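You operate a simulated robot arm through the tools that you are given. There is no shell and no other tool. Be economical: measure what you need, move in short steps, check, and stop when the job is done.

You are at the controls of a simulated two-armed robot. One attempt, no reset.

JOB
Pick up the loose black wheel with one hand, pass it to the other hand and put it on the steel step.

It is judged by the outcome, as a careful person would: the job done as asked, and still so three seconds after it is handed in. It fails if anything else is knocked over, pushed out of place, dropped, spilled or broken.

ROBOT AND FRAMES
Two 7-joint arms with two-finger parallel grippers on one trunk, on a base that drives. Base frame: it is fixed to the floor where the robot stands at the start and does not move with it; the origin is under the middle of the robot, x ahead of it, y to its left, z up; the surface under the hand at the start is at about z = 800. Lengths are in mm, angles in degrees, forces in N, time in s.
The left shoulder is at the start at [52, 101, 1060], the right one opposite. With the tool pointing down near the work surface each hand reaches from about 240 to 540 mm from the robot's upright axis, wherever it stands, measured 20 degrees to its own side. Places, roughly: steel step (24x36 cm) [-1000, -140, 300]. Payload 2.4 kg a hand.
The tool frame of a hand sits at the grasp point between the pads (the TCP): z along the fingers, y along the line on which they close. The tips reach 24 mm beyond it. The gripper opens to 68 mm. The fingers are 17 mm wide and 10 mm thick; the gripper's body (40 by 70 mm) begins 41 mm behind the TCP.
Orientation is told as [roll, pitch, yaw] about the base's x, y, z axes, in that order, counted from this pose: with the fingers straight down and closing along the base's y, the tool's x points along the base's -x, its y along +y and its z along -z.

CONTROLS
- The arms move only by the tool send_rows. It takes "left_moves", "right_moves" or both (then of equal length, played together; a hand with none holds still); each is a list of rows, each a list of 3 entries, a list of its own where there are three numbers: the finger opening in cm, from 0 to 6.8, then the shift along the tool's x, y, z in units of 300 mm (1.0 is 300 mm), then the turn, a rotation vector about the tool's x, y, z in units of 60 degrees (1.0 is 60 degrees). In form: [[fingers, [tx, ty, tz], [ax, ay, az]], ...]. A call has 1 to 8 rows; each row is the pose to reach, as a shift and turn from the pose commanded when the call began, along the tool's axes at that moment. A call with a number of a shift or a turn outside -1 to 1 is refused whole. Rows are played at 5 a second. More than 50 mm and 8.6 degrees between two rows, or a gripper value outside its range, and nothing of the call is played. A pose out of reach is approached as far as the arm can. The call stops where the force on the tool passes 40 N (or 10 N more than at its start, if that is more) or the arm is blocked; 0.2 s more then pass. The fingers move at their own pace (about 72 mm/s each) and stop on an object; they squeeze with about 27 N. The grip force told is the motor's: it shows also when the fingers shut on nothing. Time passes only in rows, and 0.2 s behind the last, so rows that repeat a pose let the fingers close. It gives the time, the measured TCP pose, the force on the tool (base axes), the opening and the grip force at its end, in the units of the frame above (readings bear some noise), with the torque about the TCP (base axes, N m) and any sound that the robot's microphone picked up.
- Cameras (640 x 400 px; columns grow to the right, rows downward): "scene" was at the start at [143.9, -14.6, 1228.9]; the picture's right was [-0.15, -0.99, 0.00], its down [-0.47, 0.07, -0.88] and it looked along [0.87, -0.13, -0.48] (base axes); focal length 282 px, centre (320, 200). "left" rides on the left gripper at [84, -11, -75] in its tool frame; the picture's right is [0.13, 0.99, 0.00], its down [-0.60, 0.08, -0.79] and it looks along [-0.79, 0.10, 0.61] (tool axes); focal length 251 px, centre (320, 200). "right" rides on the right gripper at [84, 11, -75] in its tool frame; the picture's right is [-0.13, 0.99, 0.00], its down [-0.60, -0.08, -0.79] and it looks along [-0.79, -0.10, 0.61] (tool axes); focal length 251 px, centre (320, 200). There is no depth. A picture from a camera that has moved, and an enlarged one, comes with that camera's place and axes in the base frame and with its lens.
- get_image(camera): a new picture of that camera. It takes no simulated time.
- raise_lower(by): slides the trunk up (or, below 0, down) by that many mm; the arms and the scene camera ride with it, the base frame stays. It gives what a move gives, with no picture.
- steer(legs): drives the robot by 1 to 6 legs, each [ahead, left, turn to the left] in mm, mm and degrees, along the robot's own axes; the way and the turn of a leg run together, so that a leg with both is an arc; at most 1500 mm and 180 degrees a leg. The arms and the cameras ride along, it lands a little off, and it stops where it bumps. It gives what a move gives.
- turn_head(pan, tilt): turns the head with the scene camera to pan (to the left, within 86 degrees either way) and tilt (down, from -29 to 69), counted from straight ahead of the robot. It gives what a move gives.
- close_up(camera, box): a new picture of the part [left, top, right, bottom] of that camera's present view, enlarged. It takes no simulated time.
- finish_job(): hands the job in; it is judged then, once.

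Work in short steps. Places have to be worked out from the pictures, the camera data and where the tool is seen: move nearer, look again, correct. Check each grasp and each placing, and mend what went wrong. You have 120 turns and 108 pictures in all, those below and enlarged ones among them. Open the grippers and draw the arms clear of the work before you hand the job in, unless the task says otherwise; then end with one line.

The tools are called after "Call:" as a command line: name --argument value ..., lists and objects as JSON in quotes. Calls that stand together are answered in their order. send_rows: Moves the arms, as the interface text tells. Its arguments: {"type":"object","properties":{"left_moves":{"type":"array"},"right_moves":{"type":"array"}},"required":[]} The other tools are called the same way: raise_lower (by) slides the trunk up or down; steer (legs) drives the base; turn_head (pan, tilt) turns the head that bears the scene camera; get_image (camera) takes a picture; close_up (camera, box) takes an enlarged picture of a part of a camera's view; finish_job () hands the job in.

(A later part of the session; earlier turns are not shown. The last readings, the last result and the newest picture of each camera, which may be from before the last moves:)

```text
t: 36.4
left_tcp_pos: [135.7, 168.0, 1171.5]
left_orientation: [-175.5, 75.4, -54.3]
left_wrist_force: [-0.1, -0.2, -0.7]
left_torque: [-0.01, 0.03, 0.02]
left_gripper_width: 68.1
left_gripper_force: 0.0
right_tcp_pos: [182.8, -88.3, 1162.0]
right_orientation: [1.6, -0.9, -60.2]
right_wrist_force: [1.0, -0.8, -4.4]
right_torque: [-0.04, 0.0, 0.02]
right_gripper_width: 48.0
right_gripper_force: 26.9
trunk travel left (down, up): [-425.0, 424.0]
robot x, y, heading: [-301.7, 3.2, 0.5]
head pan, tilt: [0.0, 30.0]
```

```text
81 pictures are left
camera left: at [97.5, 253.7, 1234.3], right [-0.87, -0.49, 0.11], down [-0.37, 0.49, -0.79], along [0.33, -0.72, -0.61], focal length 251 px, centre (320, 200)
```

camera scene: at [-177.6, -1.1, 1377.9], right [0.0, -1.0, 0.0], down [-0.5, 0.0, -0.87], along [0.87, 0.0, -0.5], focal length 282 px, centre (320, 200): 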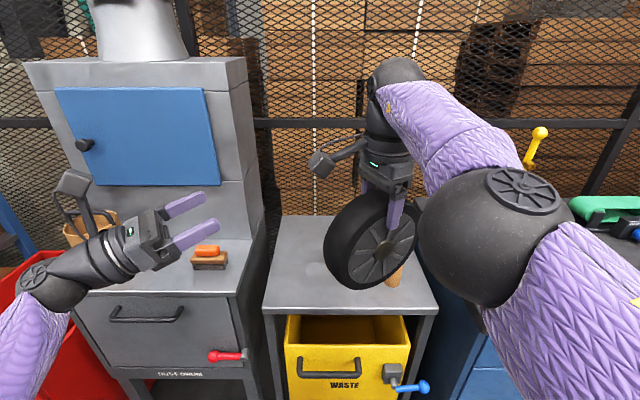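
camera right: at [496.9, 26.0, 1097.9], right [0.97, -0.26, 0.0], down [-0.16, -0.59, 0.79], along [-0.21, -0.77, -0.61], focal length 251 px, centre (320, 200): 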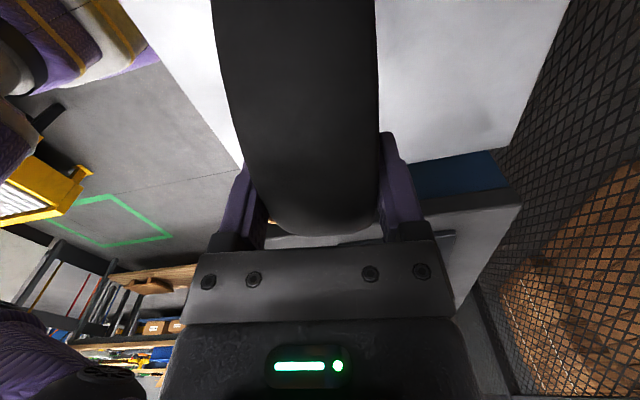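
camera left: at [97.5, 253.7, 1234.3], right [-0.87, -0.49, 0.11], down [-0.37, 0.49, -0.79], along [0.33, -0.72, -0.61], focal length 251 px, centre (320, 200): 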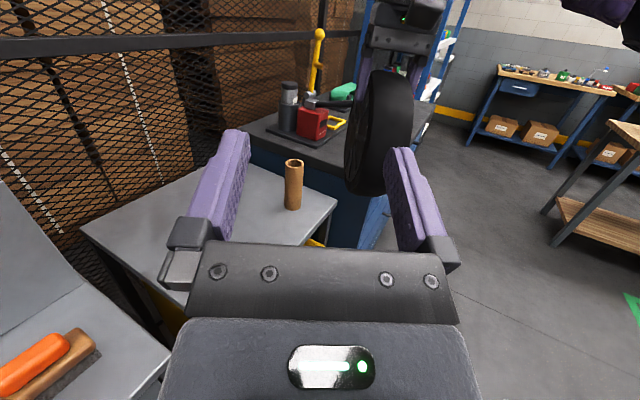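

Axes now line up within 2 degrees. Moving the left hand to a pre-grasp, tips about 20 mm off the tread.

Call:
send_rows --left_moves '[[6.8, [-0.088, 0.062, 0.05], [0, 0, 0]], [6.8, [-0.176, 0.124, 0.1], [0, 0, 0]], [6.8, [-0.264, 0.186, 0.15], [0, 0, 0]], [6.8, [-0.352, 0.248, 0.2], [0, 0, 0]], [6.8, [-0.438, 0.31, 0.26], [0, 0, 0]], [6.8, [-0.438, 0.31, 0.26], [0, 0, 0]]]'

Call:
get_image --camera "scene"

Call:
get_image --camera "left"

```text
t: 37.8
left_tcp_pos: [114.8, 27.5, 1062.1]
left_orientation: [-175.3, 75.4, -54.5]
left_wrist_force: [0.7, 0.0, -0.2]
left_torque: [0.0, 0.02, 0.06]
left_gripper_width: 68.0
left_gripper_force: 0.0
right_tcp_pos: [182.8, -89.2, 1162.0]
right_orientation: [1.7, -0.9, -60.3]
right_wrist_force: [0.2, -0.5, -4.1]
right_torque: [-0.04, 0.01, -0.01]
right_gripper_width: 48.0
right_gripper_force: 27.5
trunk travel left (down, up): [-425.0, 424.0]
robot x, y, heading: [-291.7, 1.1, 0.3]
head pan, tilt: [0.0, 30.0]
```

```text
80 pictures are left
camera scene: at [-177.6, -1.1, 1377.9], right [0.0, -1.0, 0.0], down [-0.5, 0.0, -0.87], along [0.87, 0.0, -0.5], focal length 282 px, centre (320, 200)
```

scene: 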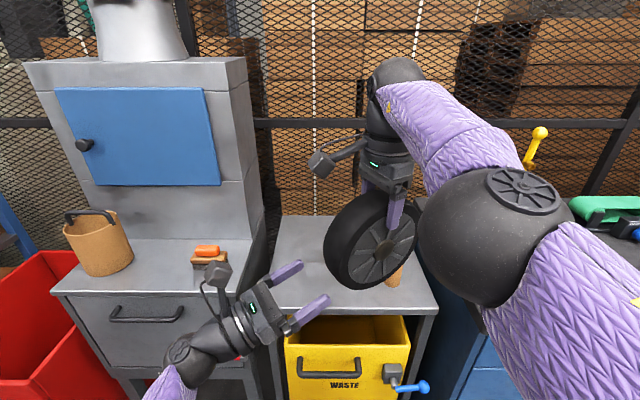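

```text
79 pictures are left
camera left: at [75.4, 113.4, 1124.9], right [-0.87, -0.49, 0.1], down [-0.37, 0.5, -0.78], along [0.33, -0.72, -0.61], focal length 251 px, centre (320, 200)
```

left: 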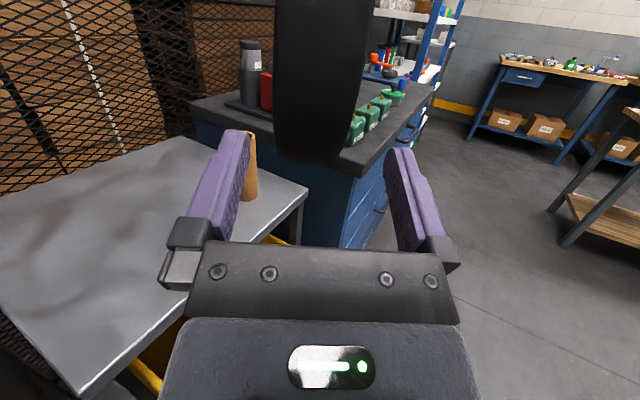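

The wheel is centred between the left fingers. Advancing 78 mm along the tool axis.

Call:
send_rows --left_moves '[[6.8, [0, 0, 0.07], [0, 0, 0]], [6.8, [0, 0, 0.14], [0, 0, 0]], [6.8, [0, 0, 0.2], [0, 0, 0]], [6.8, [0, 0, 0.26], [0, 0, 0]], [6.8, [0, 0, 0.26], [0, 0, 0]]]'

Call:
get_image --camera "scene"

Call:
get_image --camera "left"

```text
t: 39.0
left_tcp_pos: [152.5, -36.7, 1080.8]
left_orientation: [-175.3, 75.4, -54.5]
left_wrist_force: [0.9, -0.2, 0.0]
left_torque: [-0.04, -0.05, -0.02]
left_gripper_width: 68.1
left_gripper_force: 0.0
right_tcp_pos: [183.8, -87.4, 1160.5]
right_orientation: [1.7, -0.9, -60.2]
right_wrist_force: [0.4, -0.6, -5.0]
right_torque: [-0.06, -0.01, 0.01]
right_gripper_width: 48.0
right_gripper_force: 26.8
trunk travel left (down, up): [-425.0, 424.0]
robot x, y, heading: [-294.4, -4.6, 0.2]
head pan, tilt: [0.0, 30.0]
```

```text
78 pictures are left
camera scene: at [-177.6, -1.2, 1377.9], right [0.0, -1.0, 0.0], down [-0.5, 0.0, -0.87], along [0.87, 0.0, -0.5], focal length 282 px, centre (320, 200)
```

scene: 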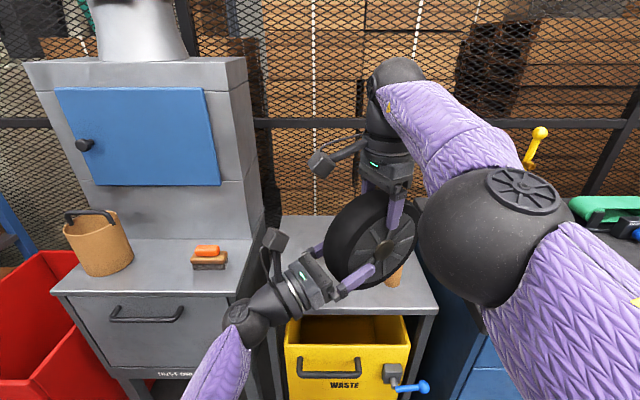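

```text
77 pictures are left
camera left: at [114.4, 48.5, 1145.2], right [-0.87, -0.48, 0.1], down [-0.37, 0.5, -0.79], along [0.33, -0.72, -0.61], focal length 251 px, centre (320, 200)
```

left: 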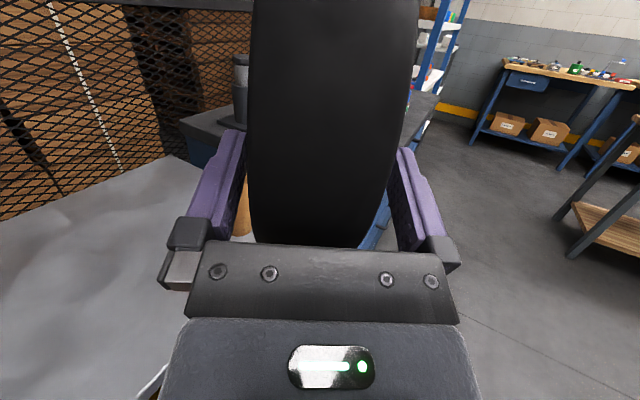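

The wheel is well between the left fingers with no contact. Closing the left hand.

Call:
send_rows --left_moves '[[5.0, [0, 0, 0], [0, 0, 0]], [4.0, [0, 0, 0], [0, 0, 0]], [3.0, [0, 0, 0], [0, 0, 0]], [3.0, [0, 0, 0], [0, 0, 0]]]'

Call:
get_image --camera "left"

```text
t: 40.0
left_tcp_pos: [152.5, -35.9, 1082.1]
left_orientation: [-175.4, 75.5, -54.4]
left_wrist_force: [12.2, 11.2, -1.0]
left_torque: [0.07, 0.12, -0.15]
left_gripper_width: 48.0
left_gripper_force: 26.7
right_tcp_pos: [183.6, -87.7, 1160.5]
right_orientation: [1.6, -0.9, -60.2]
right_wrist_force: [-11.7, -10.2, -1.4]
right_torque: [-0.84, 0.86, 1.12]
right_gripper_width: 48.1
right_gripper_force: 26.5
trunk travel left (down, up): [-425.0, 424.0]
robot x, y, heading: [-295.5, -0.8, 0.4]
head pan, tilt: [0.0, 30.0]
```

```text
76 pictures are left
camera left: at [114.6, 49.1, 1145.1], right [-0.87, -0.49, 0.11], down [-0.37, 0.49, -0.78], along [0.33, -0.72, -0.61], focal length 251 px, centre (320, 200)
```

left: 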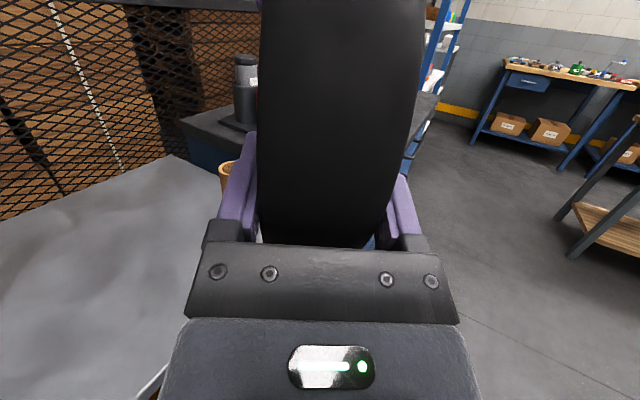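

Both hands hold it (48 mm, full force), with a small side strain. I relieve 3 mm with the left, then open the right.

Call:
send_rows --left_moves '[[3.0, [0, -0.006, 0], [0, 0, 0]], [3.0, [0, -0.01, 0], [0, 0, 0]], [3.0, [0, -0.01, 0], [0, 0, 0]], [3.0, [0, -0.01, 0], [0, 0, 0]], [3.0, [0, -0.01, 0], [0, 0, 0]]]' --right_moves '[[3.0, [0, 0, 0], [0, 0, 0]], [3.0, [0, 0, 0], [0, 0, 0]], [5.5, [0, 0, 0], [0, 0, 0]], [6.8, [0, 0, 0], [0, 0, 0]], [6.8, [0, 0, 0], [0, 0, 0]]]'

Call:
get_image --camera "scene"

Call:
get_image --camera "right"

```text
t: 41.2
left_tcp_pos: [155.8, -36.0, 1082.7]
left_orientation: [-175.4, 75.4, -54.6]
left_wrist_force: [0.4, 1.1, -0.9]
left_torque: [0.21, 0.11, 0.01]
left_gripper_width: 47.7
left_gripper_force: 26.9
right_tcp_pos: [183.7, -88.7, 1160.4]
right_orientation: [1.8, -0.9, -60.2]
right_wrist_force: [1.1, 0.2, 0.0]
right_torque: [-0.02, 0.01, 0.02]
right_gripper_width: 67.9
right_gripper_force: 0.1
trunk travel left (down, up): [-425.0, 424.0]
robot x, y, heading: [-296.5, -1.3, 0.2]
head pan, tilt: [0.0, 30.0]
```

```text
75 pictures are left
camera scene: at [-177.6, -1.2, 1377.9], right [0.0, -1.0, 0.0], down [-0.5, 0.0, -0.87], along [0.87, 0.0, -0.5], focal length 282 px, centre (320, 200)
```

scene: 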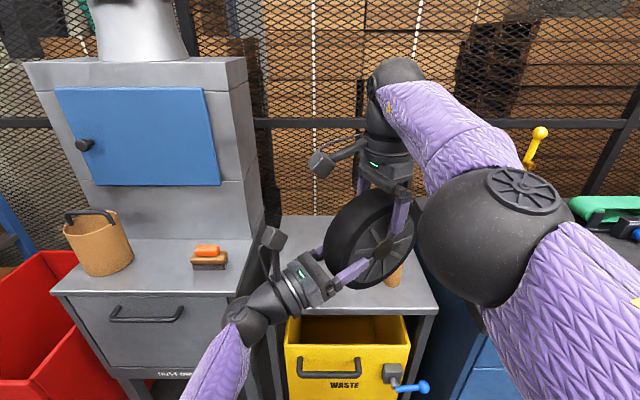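

```text
74 pictures are left
camera right: at [148.7, -10.1, 1236.9], right [0.92, 0.38, 0.03], down [0.21, -0.56, 0.8], along [0.32, -0.73, -0.6], focal length 251 px, centre (320, 200)
```

right: 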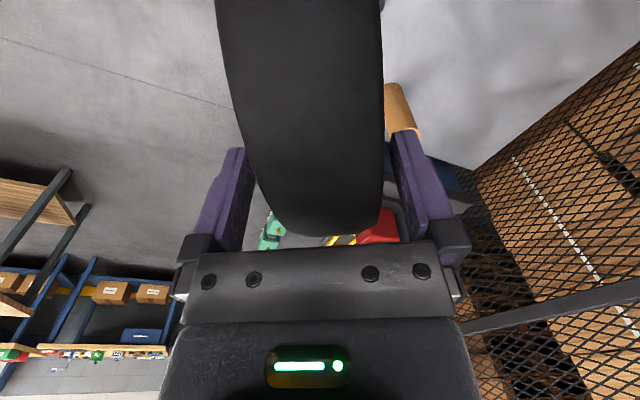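

The left alone holds it. Separate vertically: left lowers 80 mm while the right rises 40 mm.

Call:
send_rows --left_moves '[[3.0, [-0.05, 0, -0.013], [0, 0, 0]], [3.0, [-0.1, 0.001, -0.027], [0, 0, 0]], [3.0, [-0.15, 0.002, -0.04], [0, 0, 0]], [3.0, [-0.2, 0.003, -0.053], [0, 0, 0]], [3.0, [-0.258, 0.005, -0.067], [0, 0, 0]], [3.0, [-0.258, 0.005, -0.067], [0, 0, 0]]]' --right_moves '[[6.8, [0, 0, -0.02], [0, 0, 0]], [6.8, [0, 0, -0.04], [0, 0, 0]], [6.8, [0, 0, -0.06], [0, 0, 0]], [6.8, [0, 0, -0.08], [0, 0, 0]], [6.8, [0, 0, -0.1], [0, 0, 0]], [6.8, [0, 0, -0.12], [0, 0, 0]]]'

Call:
get_image --camera "scene"

```text
t: 42.6
left_tcp_pos: [156.8, -35.9, 1004.0]
left_orientation: [-175.2, 75.5, -54.3]
left_wrist_force: [-0.1, 0.1, 0.6]
left_torque: [0.2, 0.14, 0.0]
left_gripper_width: 48.0
left_gripper_force: 27.1
right_tcp_pos: [176.9, -89.7, 1191.3]
right_orientation: [1.7, -0.9, -60.2]
right_wrist_force: [-0.1, -0.1, 0.6]
right_torque: [-0.02, 0.01, -0.02]
right_gripper_width: 68.0
right_gripper_force: 0.0
right hand out of reach, approached as far as the arm can: row 3, 4, 5, 6
trunk travel left (down, up): [-425.0, 424.0]
robot x, y, heading: [-297.2, -2.4, 0.1]
head pan, tilt: [0.0, 30.0]
```

```text
73 pictures are left
camera scene: at [-177.6, -1.2, 1377.9], right [0.0, -1.0, 0.0], down [-0.5, 0.0, -0.87], along [0.87, 0.0, -0.5], focal length 282 px, centre (320, 200)
```

scene: 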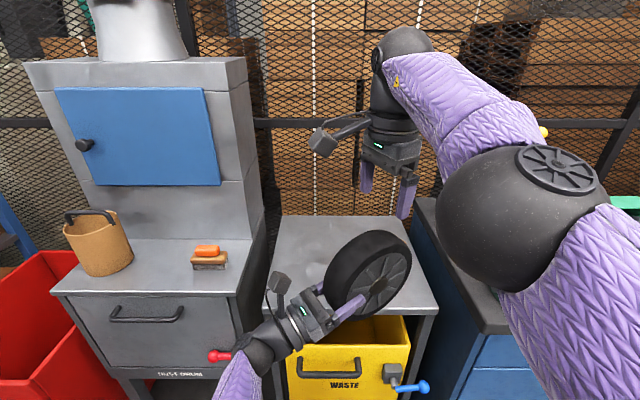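

The hand-over succeeded. I'll move the right arm outward and back to yaw 0, out of the way.

Call:
send_rows --right_moves '[[6.8, [-0.05, -0.05, 0.01], [0, 0, -0.14]], [6.8, [-0.1, -0.1, 0.02], [0, 0, -0.28]], [6.8, [-0.15, -0.15, 0.03], [0, 0, -0.42]], [6.8, [-0.2, -0.2, 0.04], [0, 0, -0.56]], [6.8, [-0.25, -0.25, 0.05], [0, 0, -0.7]], [6.8, [-0.3, -0.3, 0.06], [0, 0, -0.84]], [6.8, [-0.367, -0.364, 0.067], [0, 0, -0.98]]]'

Call:
get_image --camera "scene"

```text
t: 44.2
left_tcp_pos: [157.4, -35.4, 1004.0]
left_orientation: [-175.4, 75.4, -54.5]
left_wrist_force: [-0.1, -0.3, -0.6]
left_torque: [0.22, 0.13, -0.02]
left_gripper_width: 47.8
left_gripper_force: 26.6
right_tcp_pos: [138.0, -240.7, 1170.9]
right_orientation: [0.1, -1.9, -1.2]
right_wrist_force: [0.2, 0.2, -0.6]
right_torque: [0.02, 0.02, 0.02]
right_gripper_width: 68.1
right_gripper_force: 0.1
right hand out of reach, approached as far as the arm can: row 1, 2, 3, 4
trunk travel left (down, up): [-425.0, 424.0]
robot x, y, heading: [-303.3, -2.4, 0.1]
head pan, tilt: [0.0, 30.0]
```

```text
72 pictures are left
camera scene: at [-177.6, -1.2, 1377.9], right [0.0, -1.0, 0.0], down [-0.5, 0.0, -0.87], along [0.87, 0.0, -0.5], focal length 282 px, centre (320, 200)
```

scene: 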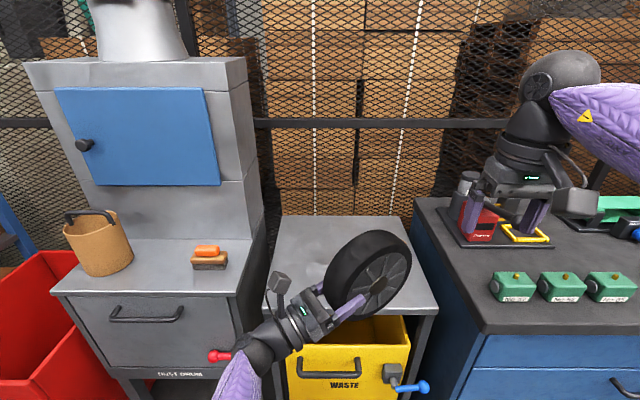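

Now turn right 180 degrees in place to face the step, then look at it.

Call:
steer --legs '[[0, 0, -180]]'

Call:
turn_head --pan 10 --tilt 45

Call:
get_image --camera "scene"

```text
t: 51.3
left_tcp_pos: [-747.2, -12.7, 1001.4]
left_orientation: [-175.2, 75.5, 131.0]
left_wrist_force: [12.4, -8.2, -3.2]
left_torque: [0.24, 0.43, -0.62]
left_gripper_width: 48.2
left_gripper_force: 11.1
right_tcp_pos: [-749.3, 193.5, 1170.8]
right_orientation: [-0.1, -1.9, -175.7]
right_wrist_force: [0.5, 0.2, 0.4]
right_torque: [0.03, -0.03, 0.03]
right_gripper_width: 68.2
right_gripper_force: 0.1
trunk travel left (down, up): [-425.0, 424.0]
robot x, y, heading: [-297.1, -0.4, -173.9]
head pan, tilt: [0.0, 30.0]
stopped in leg 1: the force on the tool passed its limit at 63 N (the readings are from after the stop); the commanded pose is now the measured one
```

```text
t: 52.1
left_tcp_pos: [-746.6, -12.3, 1000.4]
left_orientation: [-175.3, 75.6, 131.0]
left_wrist_force: [16.3, -10.9, -8.3]
left_torque: [-0.24, 0.12, -0.77]
left_gripper_width: 48.5
left_gripper_force: 11.3
right_tcp_pos: [-750.0, 192.2, 1170.8]
right_orientation: [0.0, -2.2, -175.8]
right_wrist_force: [-0.3, 0.1, 0.4]
right_torque: [0.04, 0.04, 0.04]
right_gripper_width: 68.0
right_gripper_force: 0.1
trunk travel left (down, up): [-425.0, 424.0]
robot x, y, heading: [-295.5, -4.7, -174.0]
head pan, tilt: [10.0, 45.0]
```

```text
71 pictures are left
camera scene: at [-400.5, -29.3, 1355.5], right [-0.27, 0.96, 0.0], down [0.68, 0.19, -0.71], along [-0.68, -0.19, -0.71], focal length 282 px, centre (320, 200)
```

scene: 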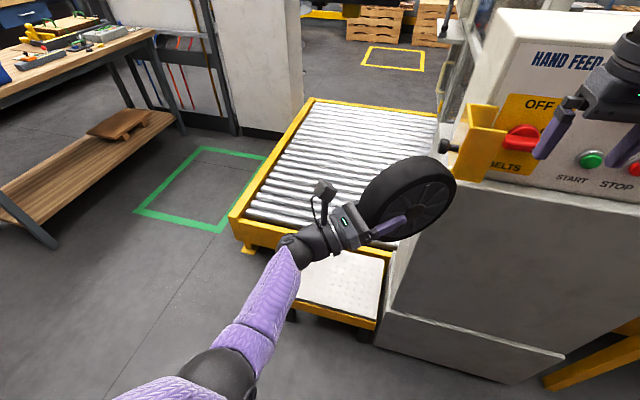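

The wheel bumped a hand-feed machine beside the step during the last degrees. I'll turn back left a bit to relieve it.

Call:
steer --legs '[[0, 0, 12]]'

Call:
get_image --camera "scene"

Call:
get_image --camera "left"

```text
t: 53.2
left_tcp_pos: [-736.8, -107.8, 1000.3]
left_orientation: [-175.4, 75.6, 143.1]
left_wrist_force: [-0.1, 0.2, -4.9]
left_torque: [-0.14, -0.15, 0.01]
left_gripper_width: 47.9
left_gripper_force: 26.8
right_tcp_pos: [-781.4, 93.0, 1169.9]
right_orientation: [0.0, -1.9, -163.6]
right_wrist_force: [0.8, 0.4, -0.8]
right_torque: [-0.01, 0.04, 0.01]
right_gripper_width: 67.9
right_gripper_force: 0.0
trunk travel left (down, up): [-425.0, 424.0]
robot x, y, heading: [-295.1, 0.6, -162.0]
head pan, tilt: [10.0, 45.0]
```

```text
70 pictures are left
camera scene: at [-395.1, -49.8, 1355.3], right [-0.47, 0.88, 0.0], down [0.62, 0.33, -0.71], along [-0.62, -0.33, -0.71], focal length 282 px, centre (320, 200)
```

scene: 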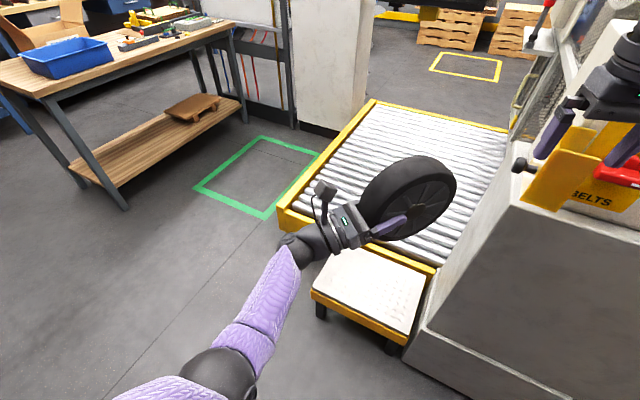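

```text
69 pictures are left
camera left: at [-671.3, -176.2, 1064.3], right [0.68, 0.72, 0.11], down [0.51, -0.36, -0.78], along [-0.53, 0.59, -0.61], focal length 251 px, centre (320, 200)
```

left: 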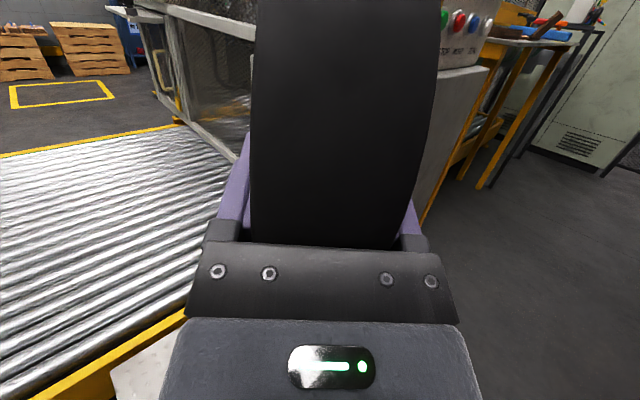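

The wheel is still firmly held and the step is visible (x≈-880..-1120, y≈-320..40), with the machine right beside it at y>50. I'll back off and left, then face it squarely.

Call:
steer --legs '[[-100, 150, 0], [0, 0, -18]]'

Call:
get_image --camera "scene"

```text
t: 55.8
left_tcp_pos: [-605.6, -75.5, 1002.0]
left_orientation: [-175.3, 75.8, 125.0]
left_wrist_force: [-0.1, -0.2, -3.4]
left_torque: [-0.2, -0.12, 0.01]
left_gripper_width: 47.9
left_gripper_force: 26.7
right_tcp_pos: [-588.2, 130.8, 1169.5]
right_orientation: [0.1, -1.9, 178.4]
right_wrist_force: [0.3, 0.3, -0.2]
right_torque: [0.04, 0.0, -0.01]
right_gripper_width: 67.5
right_gripper_force: 0.0
trunk travel left (down, up): [-425.0, 424.0]
robot x, y, heading: [-156.2, -108.0, -180.1]
head pan, tilt: [10.0, 45.0]
```

```text
68 pictures are left
camera scene: at [-263.5, -125.2, 1355.3], right [-0.17, 0.98, 0.0], down [0.7, 0.12, -0.71], along [-0.7, -0.12, -0.71], focal length 282 px, centre (320, 200)
```

scene: 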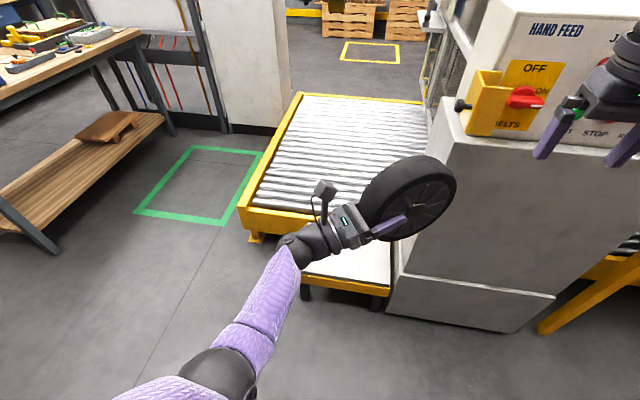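

Wheel hasn't slipped. Now swing the left hand about the vertical so its fingers point straight ahead (toward -x), while drawing it to the left side.

Call:
send_rows --left_moves '[[3.0, [0.015, -0.009, -0.06], [0.136, -0.003, 0.034]], [3.0, [0.03, -0.018, -0.12], [0.272, -0.006, 0.068]], [3.0, [0.045, -0.027, -0.18], [0.408, -0.009, 0.103]], [3.0, [0.06, -0.036, -0.24], [0.544, -0.012, 0.137]], [3.0, [0.075, -0.045, -0.3], [0.68, -0.015, 0.171]], [3.0, [0.09, -0.054, -0.36], [0.816, -0.018, 0.205]], [3.0, [0.105, -0.063, -0.422], [0.95, -0.02, 0.24]]]'

Call:
get_image --camera "scene"

```text
t: 57.0
left_tcp_pos: [-573.9, -195.4, 985.8]
left_orientation: [-134.5, 74.1, -155.2]
left_wrist_force: [-1.0, 0.4, -5.1]
left_torque: [-0.06, -0.18, -0.02]
left_gripper_width: 48.1
left_gripper_force: 26.9
right_tcp_pos: [-587.8, 129.6, 1170.0]
right_orientation: [0.1, -2.0, 178.5]
right_wrist_force: [0.2, 0.0, -0.7]
right_torque: [-0.04, -0.03, -0.01]
right_gripper_width: 67.9
right_gripper_force: 0.1
trunk travel left (down, up): [-425.0, 424.0]
robot x, y, heading: [-154.0, -108.8, -180.2]
head pan, tilt: [10.0, 45.0]
stopped in row 6 (left hand): the arm was blocked; the commanded pose is now the measured one
```

```text
67 pictures are left
camera scene: at [-263.5, -125.3, 1355.3], right [-0.17, 0.98, 0.0], down [0.7, 0.12, -0.71], along [-0.7, -0.12, -0.71], focal length 282 px, centre (320, 200)
```

scene: 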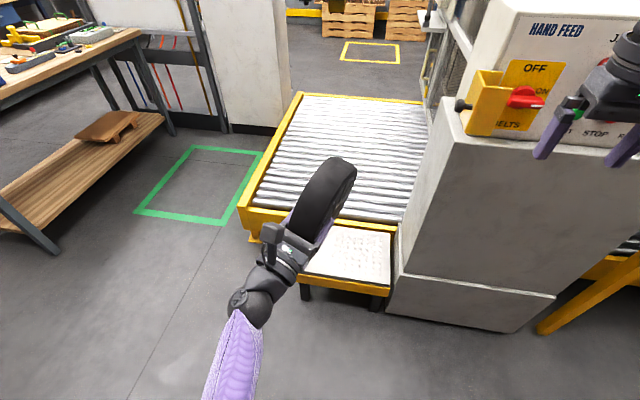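

Blocked at a joint limit with fingers 22 degrees short of straight ahead, which is good enough. Now pitch the fingers down 45 degrees about the closing axis.

Call:
send_rows --left_moves '[[3.0, [0, 0, 0], [0, -0.125, 0]], [3.0, [0, 0, 0], [0, -0.25, 0]], [3.0, [0, 0, 0], [0, -0.375, 0]], [3.0, [0, 0, 0], [0, -0.5, 0]], [3.0, [0, 0, 0], [0, -0.625, 0]], [3.0, [0, 0, 0], [0, -0.75, 0]]]'

Call:
get_image --camera "scene"

```text
t: 57.9
left_tcp_pos: [-570.1, -242.7, 971.9]
left_orientation: [-53.0, 61.0, -71.0]
left_wrist_force: [-0.4, -0.7, -3.7]
left_torque: [-0.07, -0.16, 0.0]
left_gripper_width: 47.7
left_gripper_force: 26.9
right_tcp_pos: [-586.5, 130.6, 1168.8]
right_orientation: [0.1, -1.9, 178.5]
right_wrist_force: [-0.7, 0.7, -0.2]
right_torque: [-0.03, -0.02, 0.0]
right_gripper_width: 67.9
right_gripper_force: 0.1
trunk travel left (down, up): [-425.0, 424.0]
robot x, y, heading: [-155.3, -109.5, -179.8]
head pan, tilt: [10.0, 45.0]
stopped in row 4 (left hand): the arm was blocked; the commanded pose is now the measured one
```

```text
66 pictures are left
camera scene: at [-263.5, -125.1, 1355.3], right [-0.17, 0.98, 0.0], down [0.7, 0.12, -0.71], along [-0.7, -0.12, -0.71], focal length 282 px, centre (320, 200)
```

scene: 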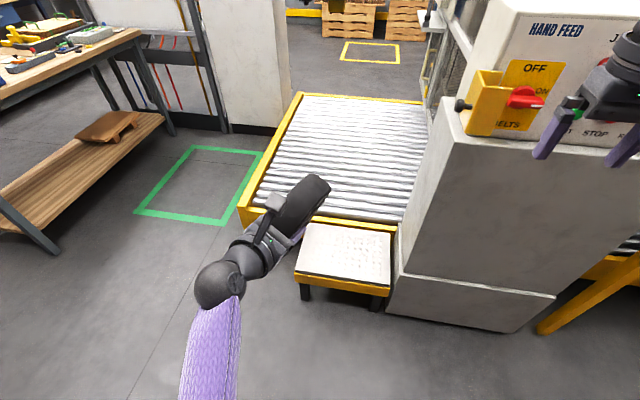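

That pushes the wrist deeper into its limit. I'll go the other way: swing the hand back about the vertical so that the wheel faces me with the fingers pointing right/down, the mirror of the pose that worked for the right hand.

Call:
send_rows --left_moves '[[3.0, [0.023, 0.025, 0.005], [-0.121, 0.053, 0.04]], [3.0, [0.047, 0.05, 0.01], [-0.242, 0.107, 0.081]], [3.0, [0.07, 0.075, 0.015], [-0.363, 0.16, 0.121]], [3.0, [0.094, 0.1, 0.02], [-0.484, 0.214, 0.161]], [3.0, [0.118, 0.125, 0.026], [-0.605, 0.267, 0.202]], [3.0, [0.14, 0.15, 0.03], [-0.726, 0.321, 0.242]], [3.0, [0.165, 0.174, 0.036], [-0.848, 0.375, 0.283]]]'

Call:
get_image --camera "scene"

```text
t: 59.5
left_tcp_pos: [-571.6, -170.5, 990.6]
left_orientation: [-53.0, 61.0, -129.2]
left_wrist_force: [0.0, 0.4, -4.6]
left_torque: [-0.16, -0.03, -0.02]
left_gripper_width: 47.9
left_gripper_force: 27.2
right_tcp_pos: [-587.8, 131.0, 1170.0]
right_orientation: [0.1, -1.9, 178.5]
right_wrist_force: [-0.1, 0.6, -0.6]
right_torque: [0.0, -0.01, -0.01]
right_gripper_width: 68.0
right_gripper_force: 0.1
trunk travel left (down, up): [-425.0, 424.0]
robot x, y, heading: [-158.7, -111.5, -180.1]
head pan, tilt: [10.0, 45.0]
```

```text
65 pictures are left
camera scene: at [-263.6, -125.4, 1355.3], right [-0.17, 0.98, 0.0], down [0.7, 0.12, -0.71], along [-0.7, -0.12, -0.71], focal length 282 px, centre (320, 200)
```

scene: 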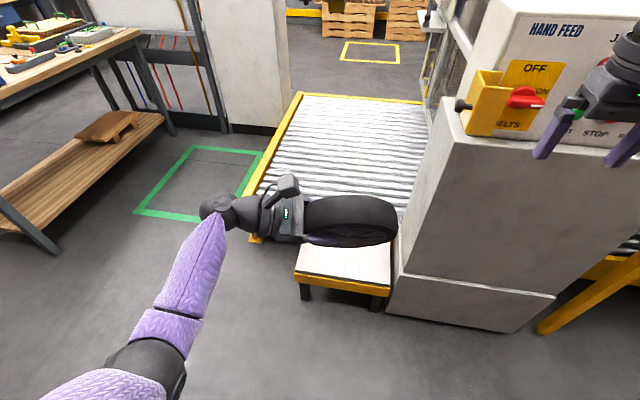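

No limit here. Now rotate to the placing pose: closing axis level, fingers pointing down with a 25 degree lean to the right.

Call:
send_rows --left_moves '[[3.0, [0, 0, 0], [-0.086, -0.094, 0.004]], [3.0, [0, 0, 0], [-0.172, -0.188, 0.009]], [3.0, [0, 0, 0], [-0.258, -0.282, 0.013]], [3.0, [0, 0, 0], [-0.345, -0.375, 0.017]], [3.0, [0, 0, 0], [-0.431, -0.469, 0.021]], [3.0, [0, 0, 0], [-0.517, -0.563, 0.026]], [3.0, [0, 0, 0], [-0.603, -0.657, 0.03]]]'

Call:
get_image --camera "scene"

```text
t: 61.1
left_tcp_pos: [-570.6, -172.9, 991.2]
left_orientation: [0.1, 24.9, -108.0]
left_wrist_force: [0.3, 0.1, -4.8]
left_torque: [-0.06, 0.02, -0.01]
left_gripper_width: 48.1
left_gripper_force: 26.6
right_tcp_pos: [-587.8, 129.0, 1168.3]
right_orientation: [0.0, -1.9, 178.6]
right_wrist_force: [-0.8, 0.2, 0.5]
right_torque: [0.02, -0.01, 0.02]
right_gripper_width: 68.2
right_gripper_force: 0.1
trunk travel left (down, up): [-425.0, 424.0]
robot x, y, heading: [-157.9, -108.0, -179.9]
head pan, tilt: [10.0, 45.0]
```

```text
64 pictures are left
camera scene: at [-263.6, -125.3, 1355.3], right [-0.17, 0.98, 0.0], down [0.7, 0.12, -0.71], along [-0.7, -0.12, -0.71], focal length 282 px, centre (320, 200)
```

scene: 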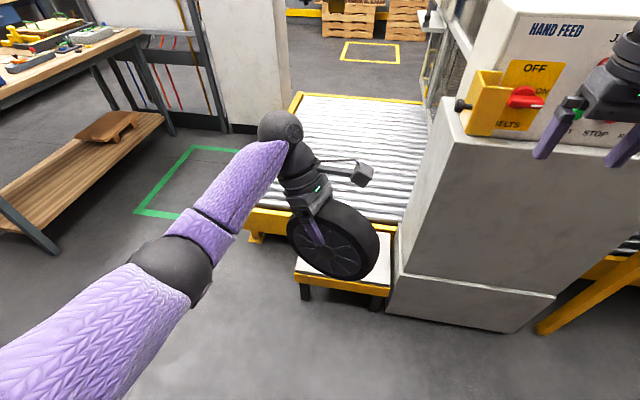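

Exactly as wanted: the wheel hangs upright. Before driving in I retract the right hand 150 mm, since the machine sits on that side.

Call:
send_rows --right_moves '[[6.8, [0.13, 0, 0], [0, 0, 0]], [6.8, [0.26, 0, 0], [0, 0, 0]], [6.8, [0.39, 0, 0], [0, 0, 0]], [6.8, [0.5, 0, 0], [0, 0, 0]]]'

Call:
turn_head --pan 10 --tilt 60

Call:
get_image --camera "scene"

```text
t: 62.1
left_tcp_pos: [-570.9, -171.8, 991.1]
left_orientation: [0.0, 25.1, -107.9]
left_wrist_force: [0.6, 0.0, -3.8]
left_torque: [-0.09, 0.03, 0.0]
left_gripper_width: 47.8
left_gripper_force: 27.0
right_tcp_pos: [-436.2, 127.2, 1165.4]
right_orientation: [0.1, -1.9, 178.4]
right_wrist_force: [0.1, -0.6, -0.3]
right_torque: [0.01, 0.0, 0.01]
right_gripper_width: 68.1
right_gripper_force: 0.1
trunk travel left (down, up): [-425.0, 424.0]
robot x, y, heading: [-153.0, -112.1, -180.1]
head pan, tilt: [10.0, 45.0]
```

```text
t: 62.9
left_tcp_pos: [-570.8, -172.1, 992.1]
left_orientation: [0.0, 25.1, -107.9]
left_wrist_force: [0.5, 0.1, -3.9]
left_torque: [-0.09, 0.01, 0.0]
left_gripper_width: 47.8
left_gripper_force: 27.2
right_tcp_pos: [-436.9, 127.9, 1165.0]
right_orientation: [0.1, -1.9, 178.5]
right_wrist_force: [-0.6, 0.0, 0.4]
right_torque: [-0.01, -0.02, 0.0]
right_gripper_width: 68.1
right_gripper_force: 0.0
trunk travel left (down, up): [-425.0, 424.0]
robot x, y, heading: [-156.5, -109.2, -180.0]
head pan, tilt: [10.0, 60.0]
```

```text
63 pictures are left
camera scene: at [-249.0, -122.9, 1335.9], right [-0.17, 0.98, 0.0], down [0.85, 0.15, -0.5], along [-0.49, -0.09, -0.87], focal length 282 px, centre (320, 200)
```

scene: 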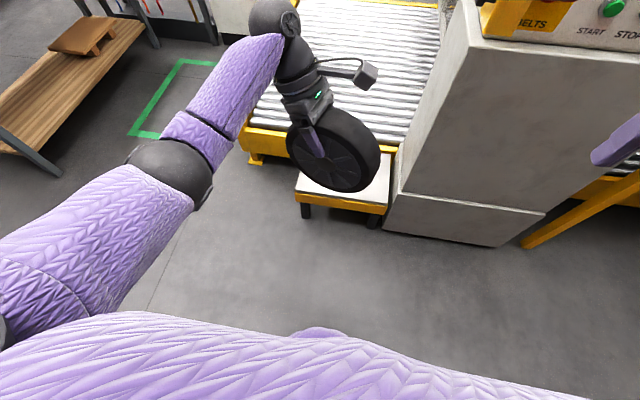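

Step near edge x≈-850, y≈-333..53. I drive ahead 340 mm, which leaves the wheel high over the near part of the step.

Call:
steer --legs '[[340, 0, 0]]'

Call:
get_image --camera "scene"

```text
t: 65.1
left_tcp_pos: [-907.0, -172.9, 991.1]
left_orientation: [-0.1, 25.0, -107.9]
left_wrist_force: [-0.3, -0.3, -4.8]
left_torque: [-0.06, -0.02, 0.06]
left_gripper_width: 47.7
left_gripper_force: 27.3
right_tcp_pos: [-774.0, 125.8, 1164.4]
right_orientation: [0.0, -2.0, 178.6]
right_wrist_force: [0.3, -0.2, 0.2]
right_torque: [-0.01, -0.02, -0.02]
right_gripper_width: 67.9
right_gripper_force: 0.1
trunk travel left (down, up): [-425.0, 424.0]
robot x, y, heading: [-493.9, -110.8, -180.1]
head pan, tilt: [10.0, 60.0]
```

```text
62 pictures are left
camera scene: at [-586.0, -123.4, 1335.8], right [-0.18, 0.98, 0.0], down [0.85, 0.15, -0.5], along [-0.49, -0.09, -0.87], focal length 282 px, centre (320, 200)
```

scene: 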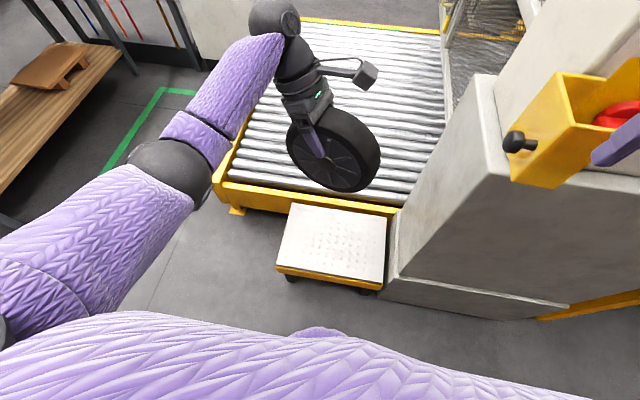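

The two views agree: step top x -1130..-856, y -336..54, z≈300. Now lower the trunk in two stages.

Call:
raise_lower --by -250

Call:
get_image --camera "scene"

```text
t: 67.7
left_tcp_pos: [-907.2, -173.0, 742.3]
left_orientation: [-0.2, 25.0, -108.0]
left_wrist_force: [0.0, 0.2, -5.2]
left_torque: [-0.08, 0.01, -0.03]
left_gripper_width: 48.1
left_gripper_force: 26.9
right_tcp_pos: [-773.9, 126.2, 915.8]
right_orientation: [0.1, -1.9, 178.6]
right_wrist_force: [0.3, -0.8, -0.1]
right_torque: [0.02, -0.03, 0.01]
right_gripper_width: 68.2
right_gripper_force: 0.1
trunk travel left (down, up): [-175.0, 674.0]
robot x, y, heading: [-490.1, -108.5, -179.9]
head pan, tilt: [10.0, 60.0]
```

```text
61 pictures are left
camera scene: at [-636.3, -123.5, 1082.6], right [-0.18, 0.98, 0.0], down [0.85, 0.15, -0.5], along [-0.49, -0.09, -0.87], focal length 282 px, centre (320, 200)
```

scene: 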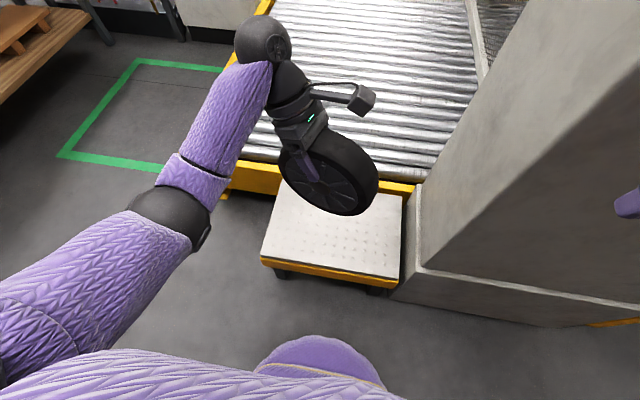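

All clear. Extend the left arm 80 mm ahead over the middle of the step, then lower the trunk the rest.

Call:
send_rows --left_moves '[[3.0, [-0.025, -0.085, -0.012], [0, 0, 0]], [3.0, [-0.05, -0.17, -0.024], [0, 0, 0]], [3.0, [-0.075, -0.254, -0.035], [0, 0, 0]], [3.0, [-0.075, -0.254, -0.035], [0, 0, 0]]]'

Call:
raise_lower --by -170

Call:
get_image --camera "scene"

Call:
get_image --camera "left"

```text
t: 68.7
left_tcp_pos: [-988.4, -173.1, 741.0]
left_orientation: [-0.1, 25.0, -107.9]
left_wrist_force: [0.6, 0.0, -4.0]
left_torque: [-0.05, 0.0, 0.01]
left_gripper_width: 48.0
left_gripper_force: 26.9
right_tcp_pos: [-774.0, 126.3, 914.6]
right_orientation: [0.1, -1.9, 178.6]
right_wrist_force: [0.8, 0.0, 0.3]
right_torque: [0.01, 0.01, -0.02]
right_gripper_width: 67.9
right_gripper_force: 0.1
trunk travel left (down, up): [-175.0, 674.0]
robot x, y, heading: [-491.7, -108.4, -179.9]
head pan, tilt: [10.0, 60.0]
```

```text
t: 70.6
left_tcp_pos: [-986.5, -173.2, 571.3]
left_orientation: [-0.1, 25.1, -108.0]
left_wrist_force: [-0.4, -0.1, -4.7]
left_torque: [-0.07, 0.02, -0.01]
left_gripper_width: 47.9
left_gripper_force: 27.1
right_tcp_pos: [-773.9, 126.1, 744.9]
right_orientation: [0.1, -1.9, 178.6]
right_wrist_force: [-0.4, -0.2, 0.1]
right_torque: [0.05, -0.01, 0.03]
right_gripper_width: 68.0
right_gripper_force: 0.1
trunk travel left (down, up): [-5.0, 844.0]
robot x, y, heading: [-487.8, -109.2, -179.8]
head pan, tilt: [10.0, 60.0]
```

```text
60 pictures are left
camera scene: at [-694.1, -123.6, 906.0], right [-0.18, 0.98, 0.0], down [0.85, 0.15, -0.5], along [-0.49, -0.09, -0.87], focal length 282 px, centre (320, 200)
```

scene: 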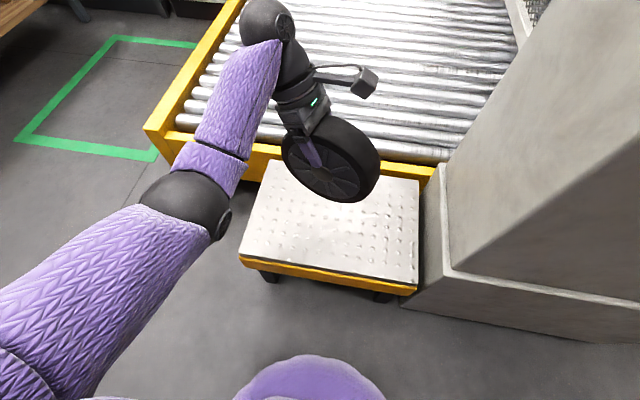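

```text
59 pictures are left
camera left: at [-982.5, -127.0, 675.6], right [0.98, -0.19, 0.05], down [-0.2, -0.86, 0.46], along [-0.04, -0.46, -0.88], focal length 251 px, centre (320, 200)
```

left: 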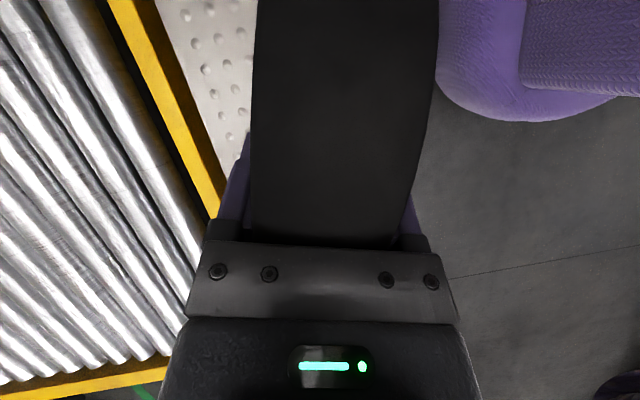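

Over the middle of the step, about 125 mm above it. Lower with the arm by 100 mm first.

Call:
send_rows --left_moves '[[3.0, [-0.035, 0, 0.075], [0, 0, 0]], [3.0, [-0.07, 0, 0.15], [0, 0, 0]], [3.0, [-0.106, 0, 0.226], [0, 0, 0]], [3.0, [-0.141, 0, 0.302], [0, 0, 0]], [3.0, [-0.141, 0, 0.302], [0, 0, 0]]]'

Call:
turn_head --pan 5 --tilt 50

Call:
get_image --camera "scene"

```text
t: 71.8
left_tcp_pos: [-987.4, -173.9, 470.9]
left_orientation: [0.0, 24.9, -107.8]
left_wrist_force: [-0.3, -0.8, -4.6]
left_torque: [-0.08, -0.02, 0.04]
left_gripper_width: 47.7
left_gripper_force: 26.8
right_tcp_pos: [-773.2, 125.7, 745.2]
right_orientation: [0.0, -1.9, 178.5]
right_wrist_force: [-0.2, -1.1, -0.9]
right_torque: [0.04, 0.0, 0.04]
right_gripper_width: 67.9
right_gripper_force: 0.1
trunk travel left (down, up): [-5.0, 844.0]
robot x, y, heading: [-493.9, -111.2, -179.8]
head pan, tilt: [10.0, 60.0]
```

```text
t: 72.5
left_tcp_pos: [-986.6, -175.0, 470.5]
left_orientation: [0.0, 25.0, -107.9]
left_wrist_force: [-0.4, 0.3, -4.5]
left_torque: [-0.04, 0.0, 0.04]
left_gripper_width: 47.8
left_gripper_force: 27.2
right_tcp_pos: [-774.0, 126.3, 745.5]
right_orientation: [0.1, -1.9, 178.4]
right_wrist_force: [0.7, -0.3, 0.6]
right_torque: [-0.02, 0.0, -0.03]
right_gripper_width: 68.1
right_gripper_force: 0.0
trunk travel left (down, up): [-5.0, 844.0]
robot x, y, heading: [-488.5, -110.1, -179.8]
head pan, tilt: [5.0, 50.0]
```

```text
58 pictures are left
camera scene: at [-705.2, -118.7, 918.4], right [-0.09, 1.0, 0.0], down [0.76, 0.07, -0.64], along [-0.64, -0.06, -0.77], focal length 282 px, centre (320, 200)
```

scene: 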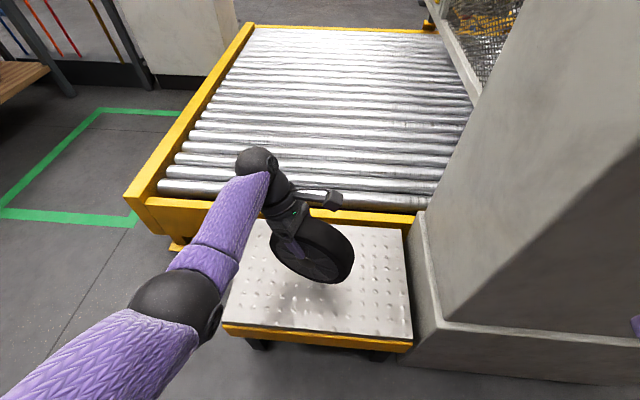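

Bottom of the wheel is about 27 mm above the plate. Lower 20 mm slowly.

Call:
send_rows --left_moves '[[3.0, [-0.007, 0, 0.015], [0, 0, 0]], [3.0, [-0.014, 0, 0.03], [0, 0, 0]], [3.0, [-0.021, 0, 0.045], [0, 0, 0]], [3.0, [-0.028, 0, 0.06], [0, 0, 0]], [3.0, [-0.028, 0, 0.06], [0, 0, 0]]]'

Call:
close_up --camera "scene" --box '[220, 200, 420, 330]'

```text
t: 73.7
left_tcp_pos: [-988.1, -174.1, 451.8]
left_orientation: [0.0, 25.0, -107.9]
left_wrist_force: [-0.2, -0.1, -4.7]
left_torque: [-0.11, 0.01, -0.01]
left_gripper_width: 47.8
left_gripper_force: 27.3
right_tcp_pos: [-773.4, 126.4, 745.5]
right_orientation: [0.0, -2.0, 178.5]
right_wrist_force: [1.3, -0.3, 0.6]
right_torque: [-0.01, 0.0, 0.01]
right_gripper_width: 68.2
right_gripper_force: 0.1
trunk travel left (down, up): [-5.0, 844.0]
robot x, y, heading: [-492.5, -112.9, -179.9]
head pan, tilt: [5.0, 50.0]
```

```text
3.08 times, centred on (320, 265) of scene
camera zoom: at [-705.3, -118.7, 918.5], right [-0.09, 1.0, 0.0], down [0.76, 0.07, -0.64], along [-0.64, -0.06, -0.77], focal length 868 px, centre (320, 0)
```

zoom: 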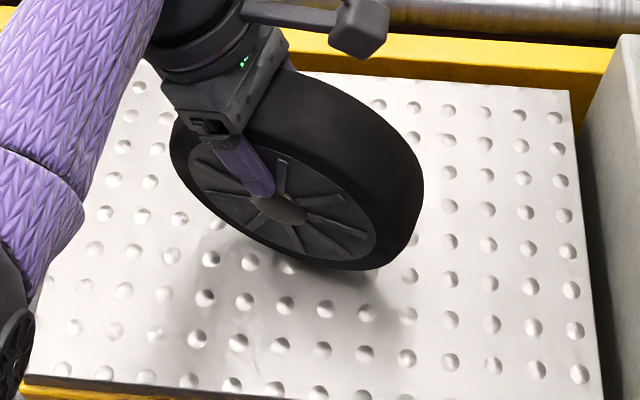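

Shadow shows a few mm left. Continue down in 2 mm rows until contact shows.

Call:
send_rows --left_moves '[[3.0, [-0.003, 0, 0.006], [0, 0, 0]], [3.0, [-0.0056, 0, 0.012], [0, 0, 0]], [3.0, [-0.0085, 0, 0.018], [0, 0, 0]], [3.0, [-0.011, 0, 0.024], [0, 0, 0]], [3.0, [-0.011, 0, 0.024], [0, 0, 0]]]'

```text
t: 74.9
left_tcp_pos: [-986.2, -173.2, 442.8]
left_orientation: [0.1, 24.9, -107.8]
left_wrist_force: [-0.9, 0.2, -4.7]
left_torque: [-0.1, 0.01, 0.03]
left_gripper_width: 48.0
left_gripper_force: 27.4
right_tcp_pos: [-774.1, 126.4, 744.8]
right_orientation: [0.1, -1.9, 178.6]
right_wrist_force: [-0.6, -0.6, -0.1]
right_torque: [-0.01, 0.0, 0.02]
right_gripper_width: 67.9
right_gripper_force: 0.0
trunk travel left (down, up): [-5.0, 844.0]
robot x, y, heading: [-489.4, -113.0, -179.8]
head pan, tilt: [5.0, 50.0]
```

No contact yet. Another 6 mm.

Call:
send_rows --left_moves '[[3.0, [-0.002, 0, 0.0045], [0, 0, 0]], [3.0, [-0.0042, 0, 0.009], [0, 0, 0]], [3.0, [-0.0063, 0, 0.0135], [0, 0, 0]], [3.0, [-0.0085, 0, 0.018], [0, 0, 0]], [3.0, [-0.0085, 0, 0.018], [0, 0, 0]]]'

Call:
close_up --camera "scene" --box '[220, 200, 420, 330]'

```text
t: 76.1
left_tcp_pos: [-987.3, -172.8, 437.8]
left_orientation: [-0.1, 25.0, -107.8]
left_wrist_force: [0.1, -0.1, -4.8]
left_torque: [-0.06, 0.01, 0.05]
left_gripper_width: 48.0
left_gripper_force: 27.0
right_tcp_pos: [-773.1, 126.6, 744.1]
right_orientation: [0.1, -1.9, 178.6]
right_wrist_force: [0.2, 0.2, 1.1]
right_torque: [0.01, 0.01, -0.01]
right_gripper_width: 68.0
right_gripper_force: 0.0
trunk travel left (down, up): [-5.0, 844.0]
robot x, y, heading: [-489.8, -112.2, -180.3]
head pan, tilt: [5.0, 50.0]
```

```text
3.08 times, centred on (320, 265) of scene
camera zoom: at [-705.3, -118.7, 918.5], right [-0.09, 1.0, 0.0], down [0.76, 0.07, -0.64], along [-0.64, -0.06, -0.77], focal length 868 px, centre (320, 0)
```

zoom: 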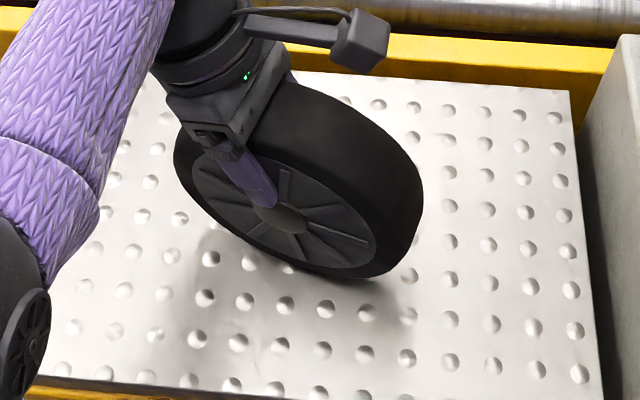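

Still hanging. Lower another 8 mm.

Call:
send_rows --left_moves '[[3.0, [-0.0021, 0, 0.0045], [0, 0, 0]], [3.0, [-0.0042, 0, 0.009], [0, 0, 0]], [3.0, [-0.0063, 0, 0.0135], [0, 0, 0]], [3.0, [-0.0085, 0, 0.018], [0, 0, 0]], [3.0, [-0.0113, 0, 0.0242], [0, 0, 0]], [3.0, [-0.0113, 0, 0.0242], [0, 0, 0]]]'

```text
t: 77.5
left_tcp_pos: [-987.5, -171.9, 428.9]
left_orientation: [-0.1, 25.0, -107.9]
left_wrist_force: [-0.2, -0.4, -5.1]
left_torque: [-0.07, 0.0, 0.0]
left_gripper_width: 47.8
left_gripper_force: 26.8
right_tcp_pos: [-773.7, 125.5, 745.3]
right_orientation: [0.1, -2.0, 178.5]
right_wrist_force: [0.3, -0.4, -0.3]
right_torque: [-0.01, 0.02, -0.02]
right_gripper_width: 67.9
right_gripper_force: 0.1
trunk travel left (down, up): [-5.0, 844.0]
robot x, y, heading: [-492.4, -114.4, -180.1]
head pan, tilt: [5.0, 50.0]
```

Still the plain weight. Continue 6 mm and look.

Call:
send_rows --left_moves '[[3.0, [-0.0021, 0, 0.0045], [0, 0, 0]], [3.0, [-0.0042, 0, 0.009], [0, 0, 0]], [3.0, [-0.0063, 0, 0.0135], [0, 0, 0]], [3.0, [-0.0085, 0, 0.018], [0, 0, 0]], [3.0, [-0.0085, 0, 0.018], [0, 0, 0]]]'

Call:
close_up --camera "scene" --box '[220, 200, 420, 330]'

```text
t: 78.7
left_tcp_pos: [-985.6, -173.3, 427.7]
left_orientation: [-0.4, 25.0, -108.1]
left_wrist_force: [3.7, -3.5, 34.8]
left_torque: [0.19, -1.17, -0.1]
left_gripper_width: 47.9
left_gripper_force: 26.5
right_tcp_pos: [-772.4, 126.0, 744.3]
right_orientation: [0.1, -2.0, 178.5]
right_wrist_force: [-0.3, 0.2, 0.0]
right_torque: [0.0, -0.02, -0.04]
right_gripper_width: 68.2
right_gripper_force: 0.1
trunk travel left (down, up): [-5.0, 844.0]
robot x, y, heading: [-488.9, -109.5, -179.8]
head pan, tilt: [5.0, 50.0]
```

```text
3.08 times, centred on (320, 265) of scene
camera zoom: at [-702.9, -118.7, 919.4], right [-0.09, 1.0, 0.0], down [0.76, 0.07, -0.64], along [-0.64, -0.06, -0.76], focal length 868 px, centre (320, 0)
```

zoom: 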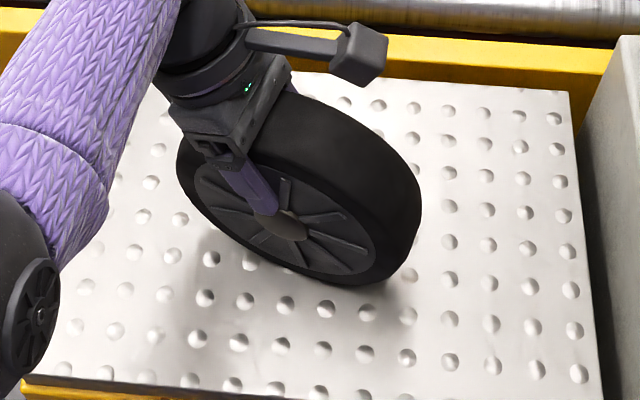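

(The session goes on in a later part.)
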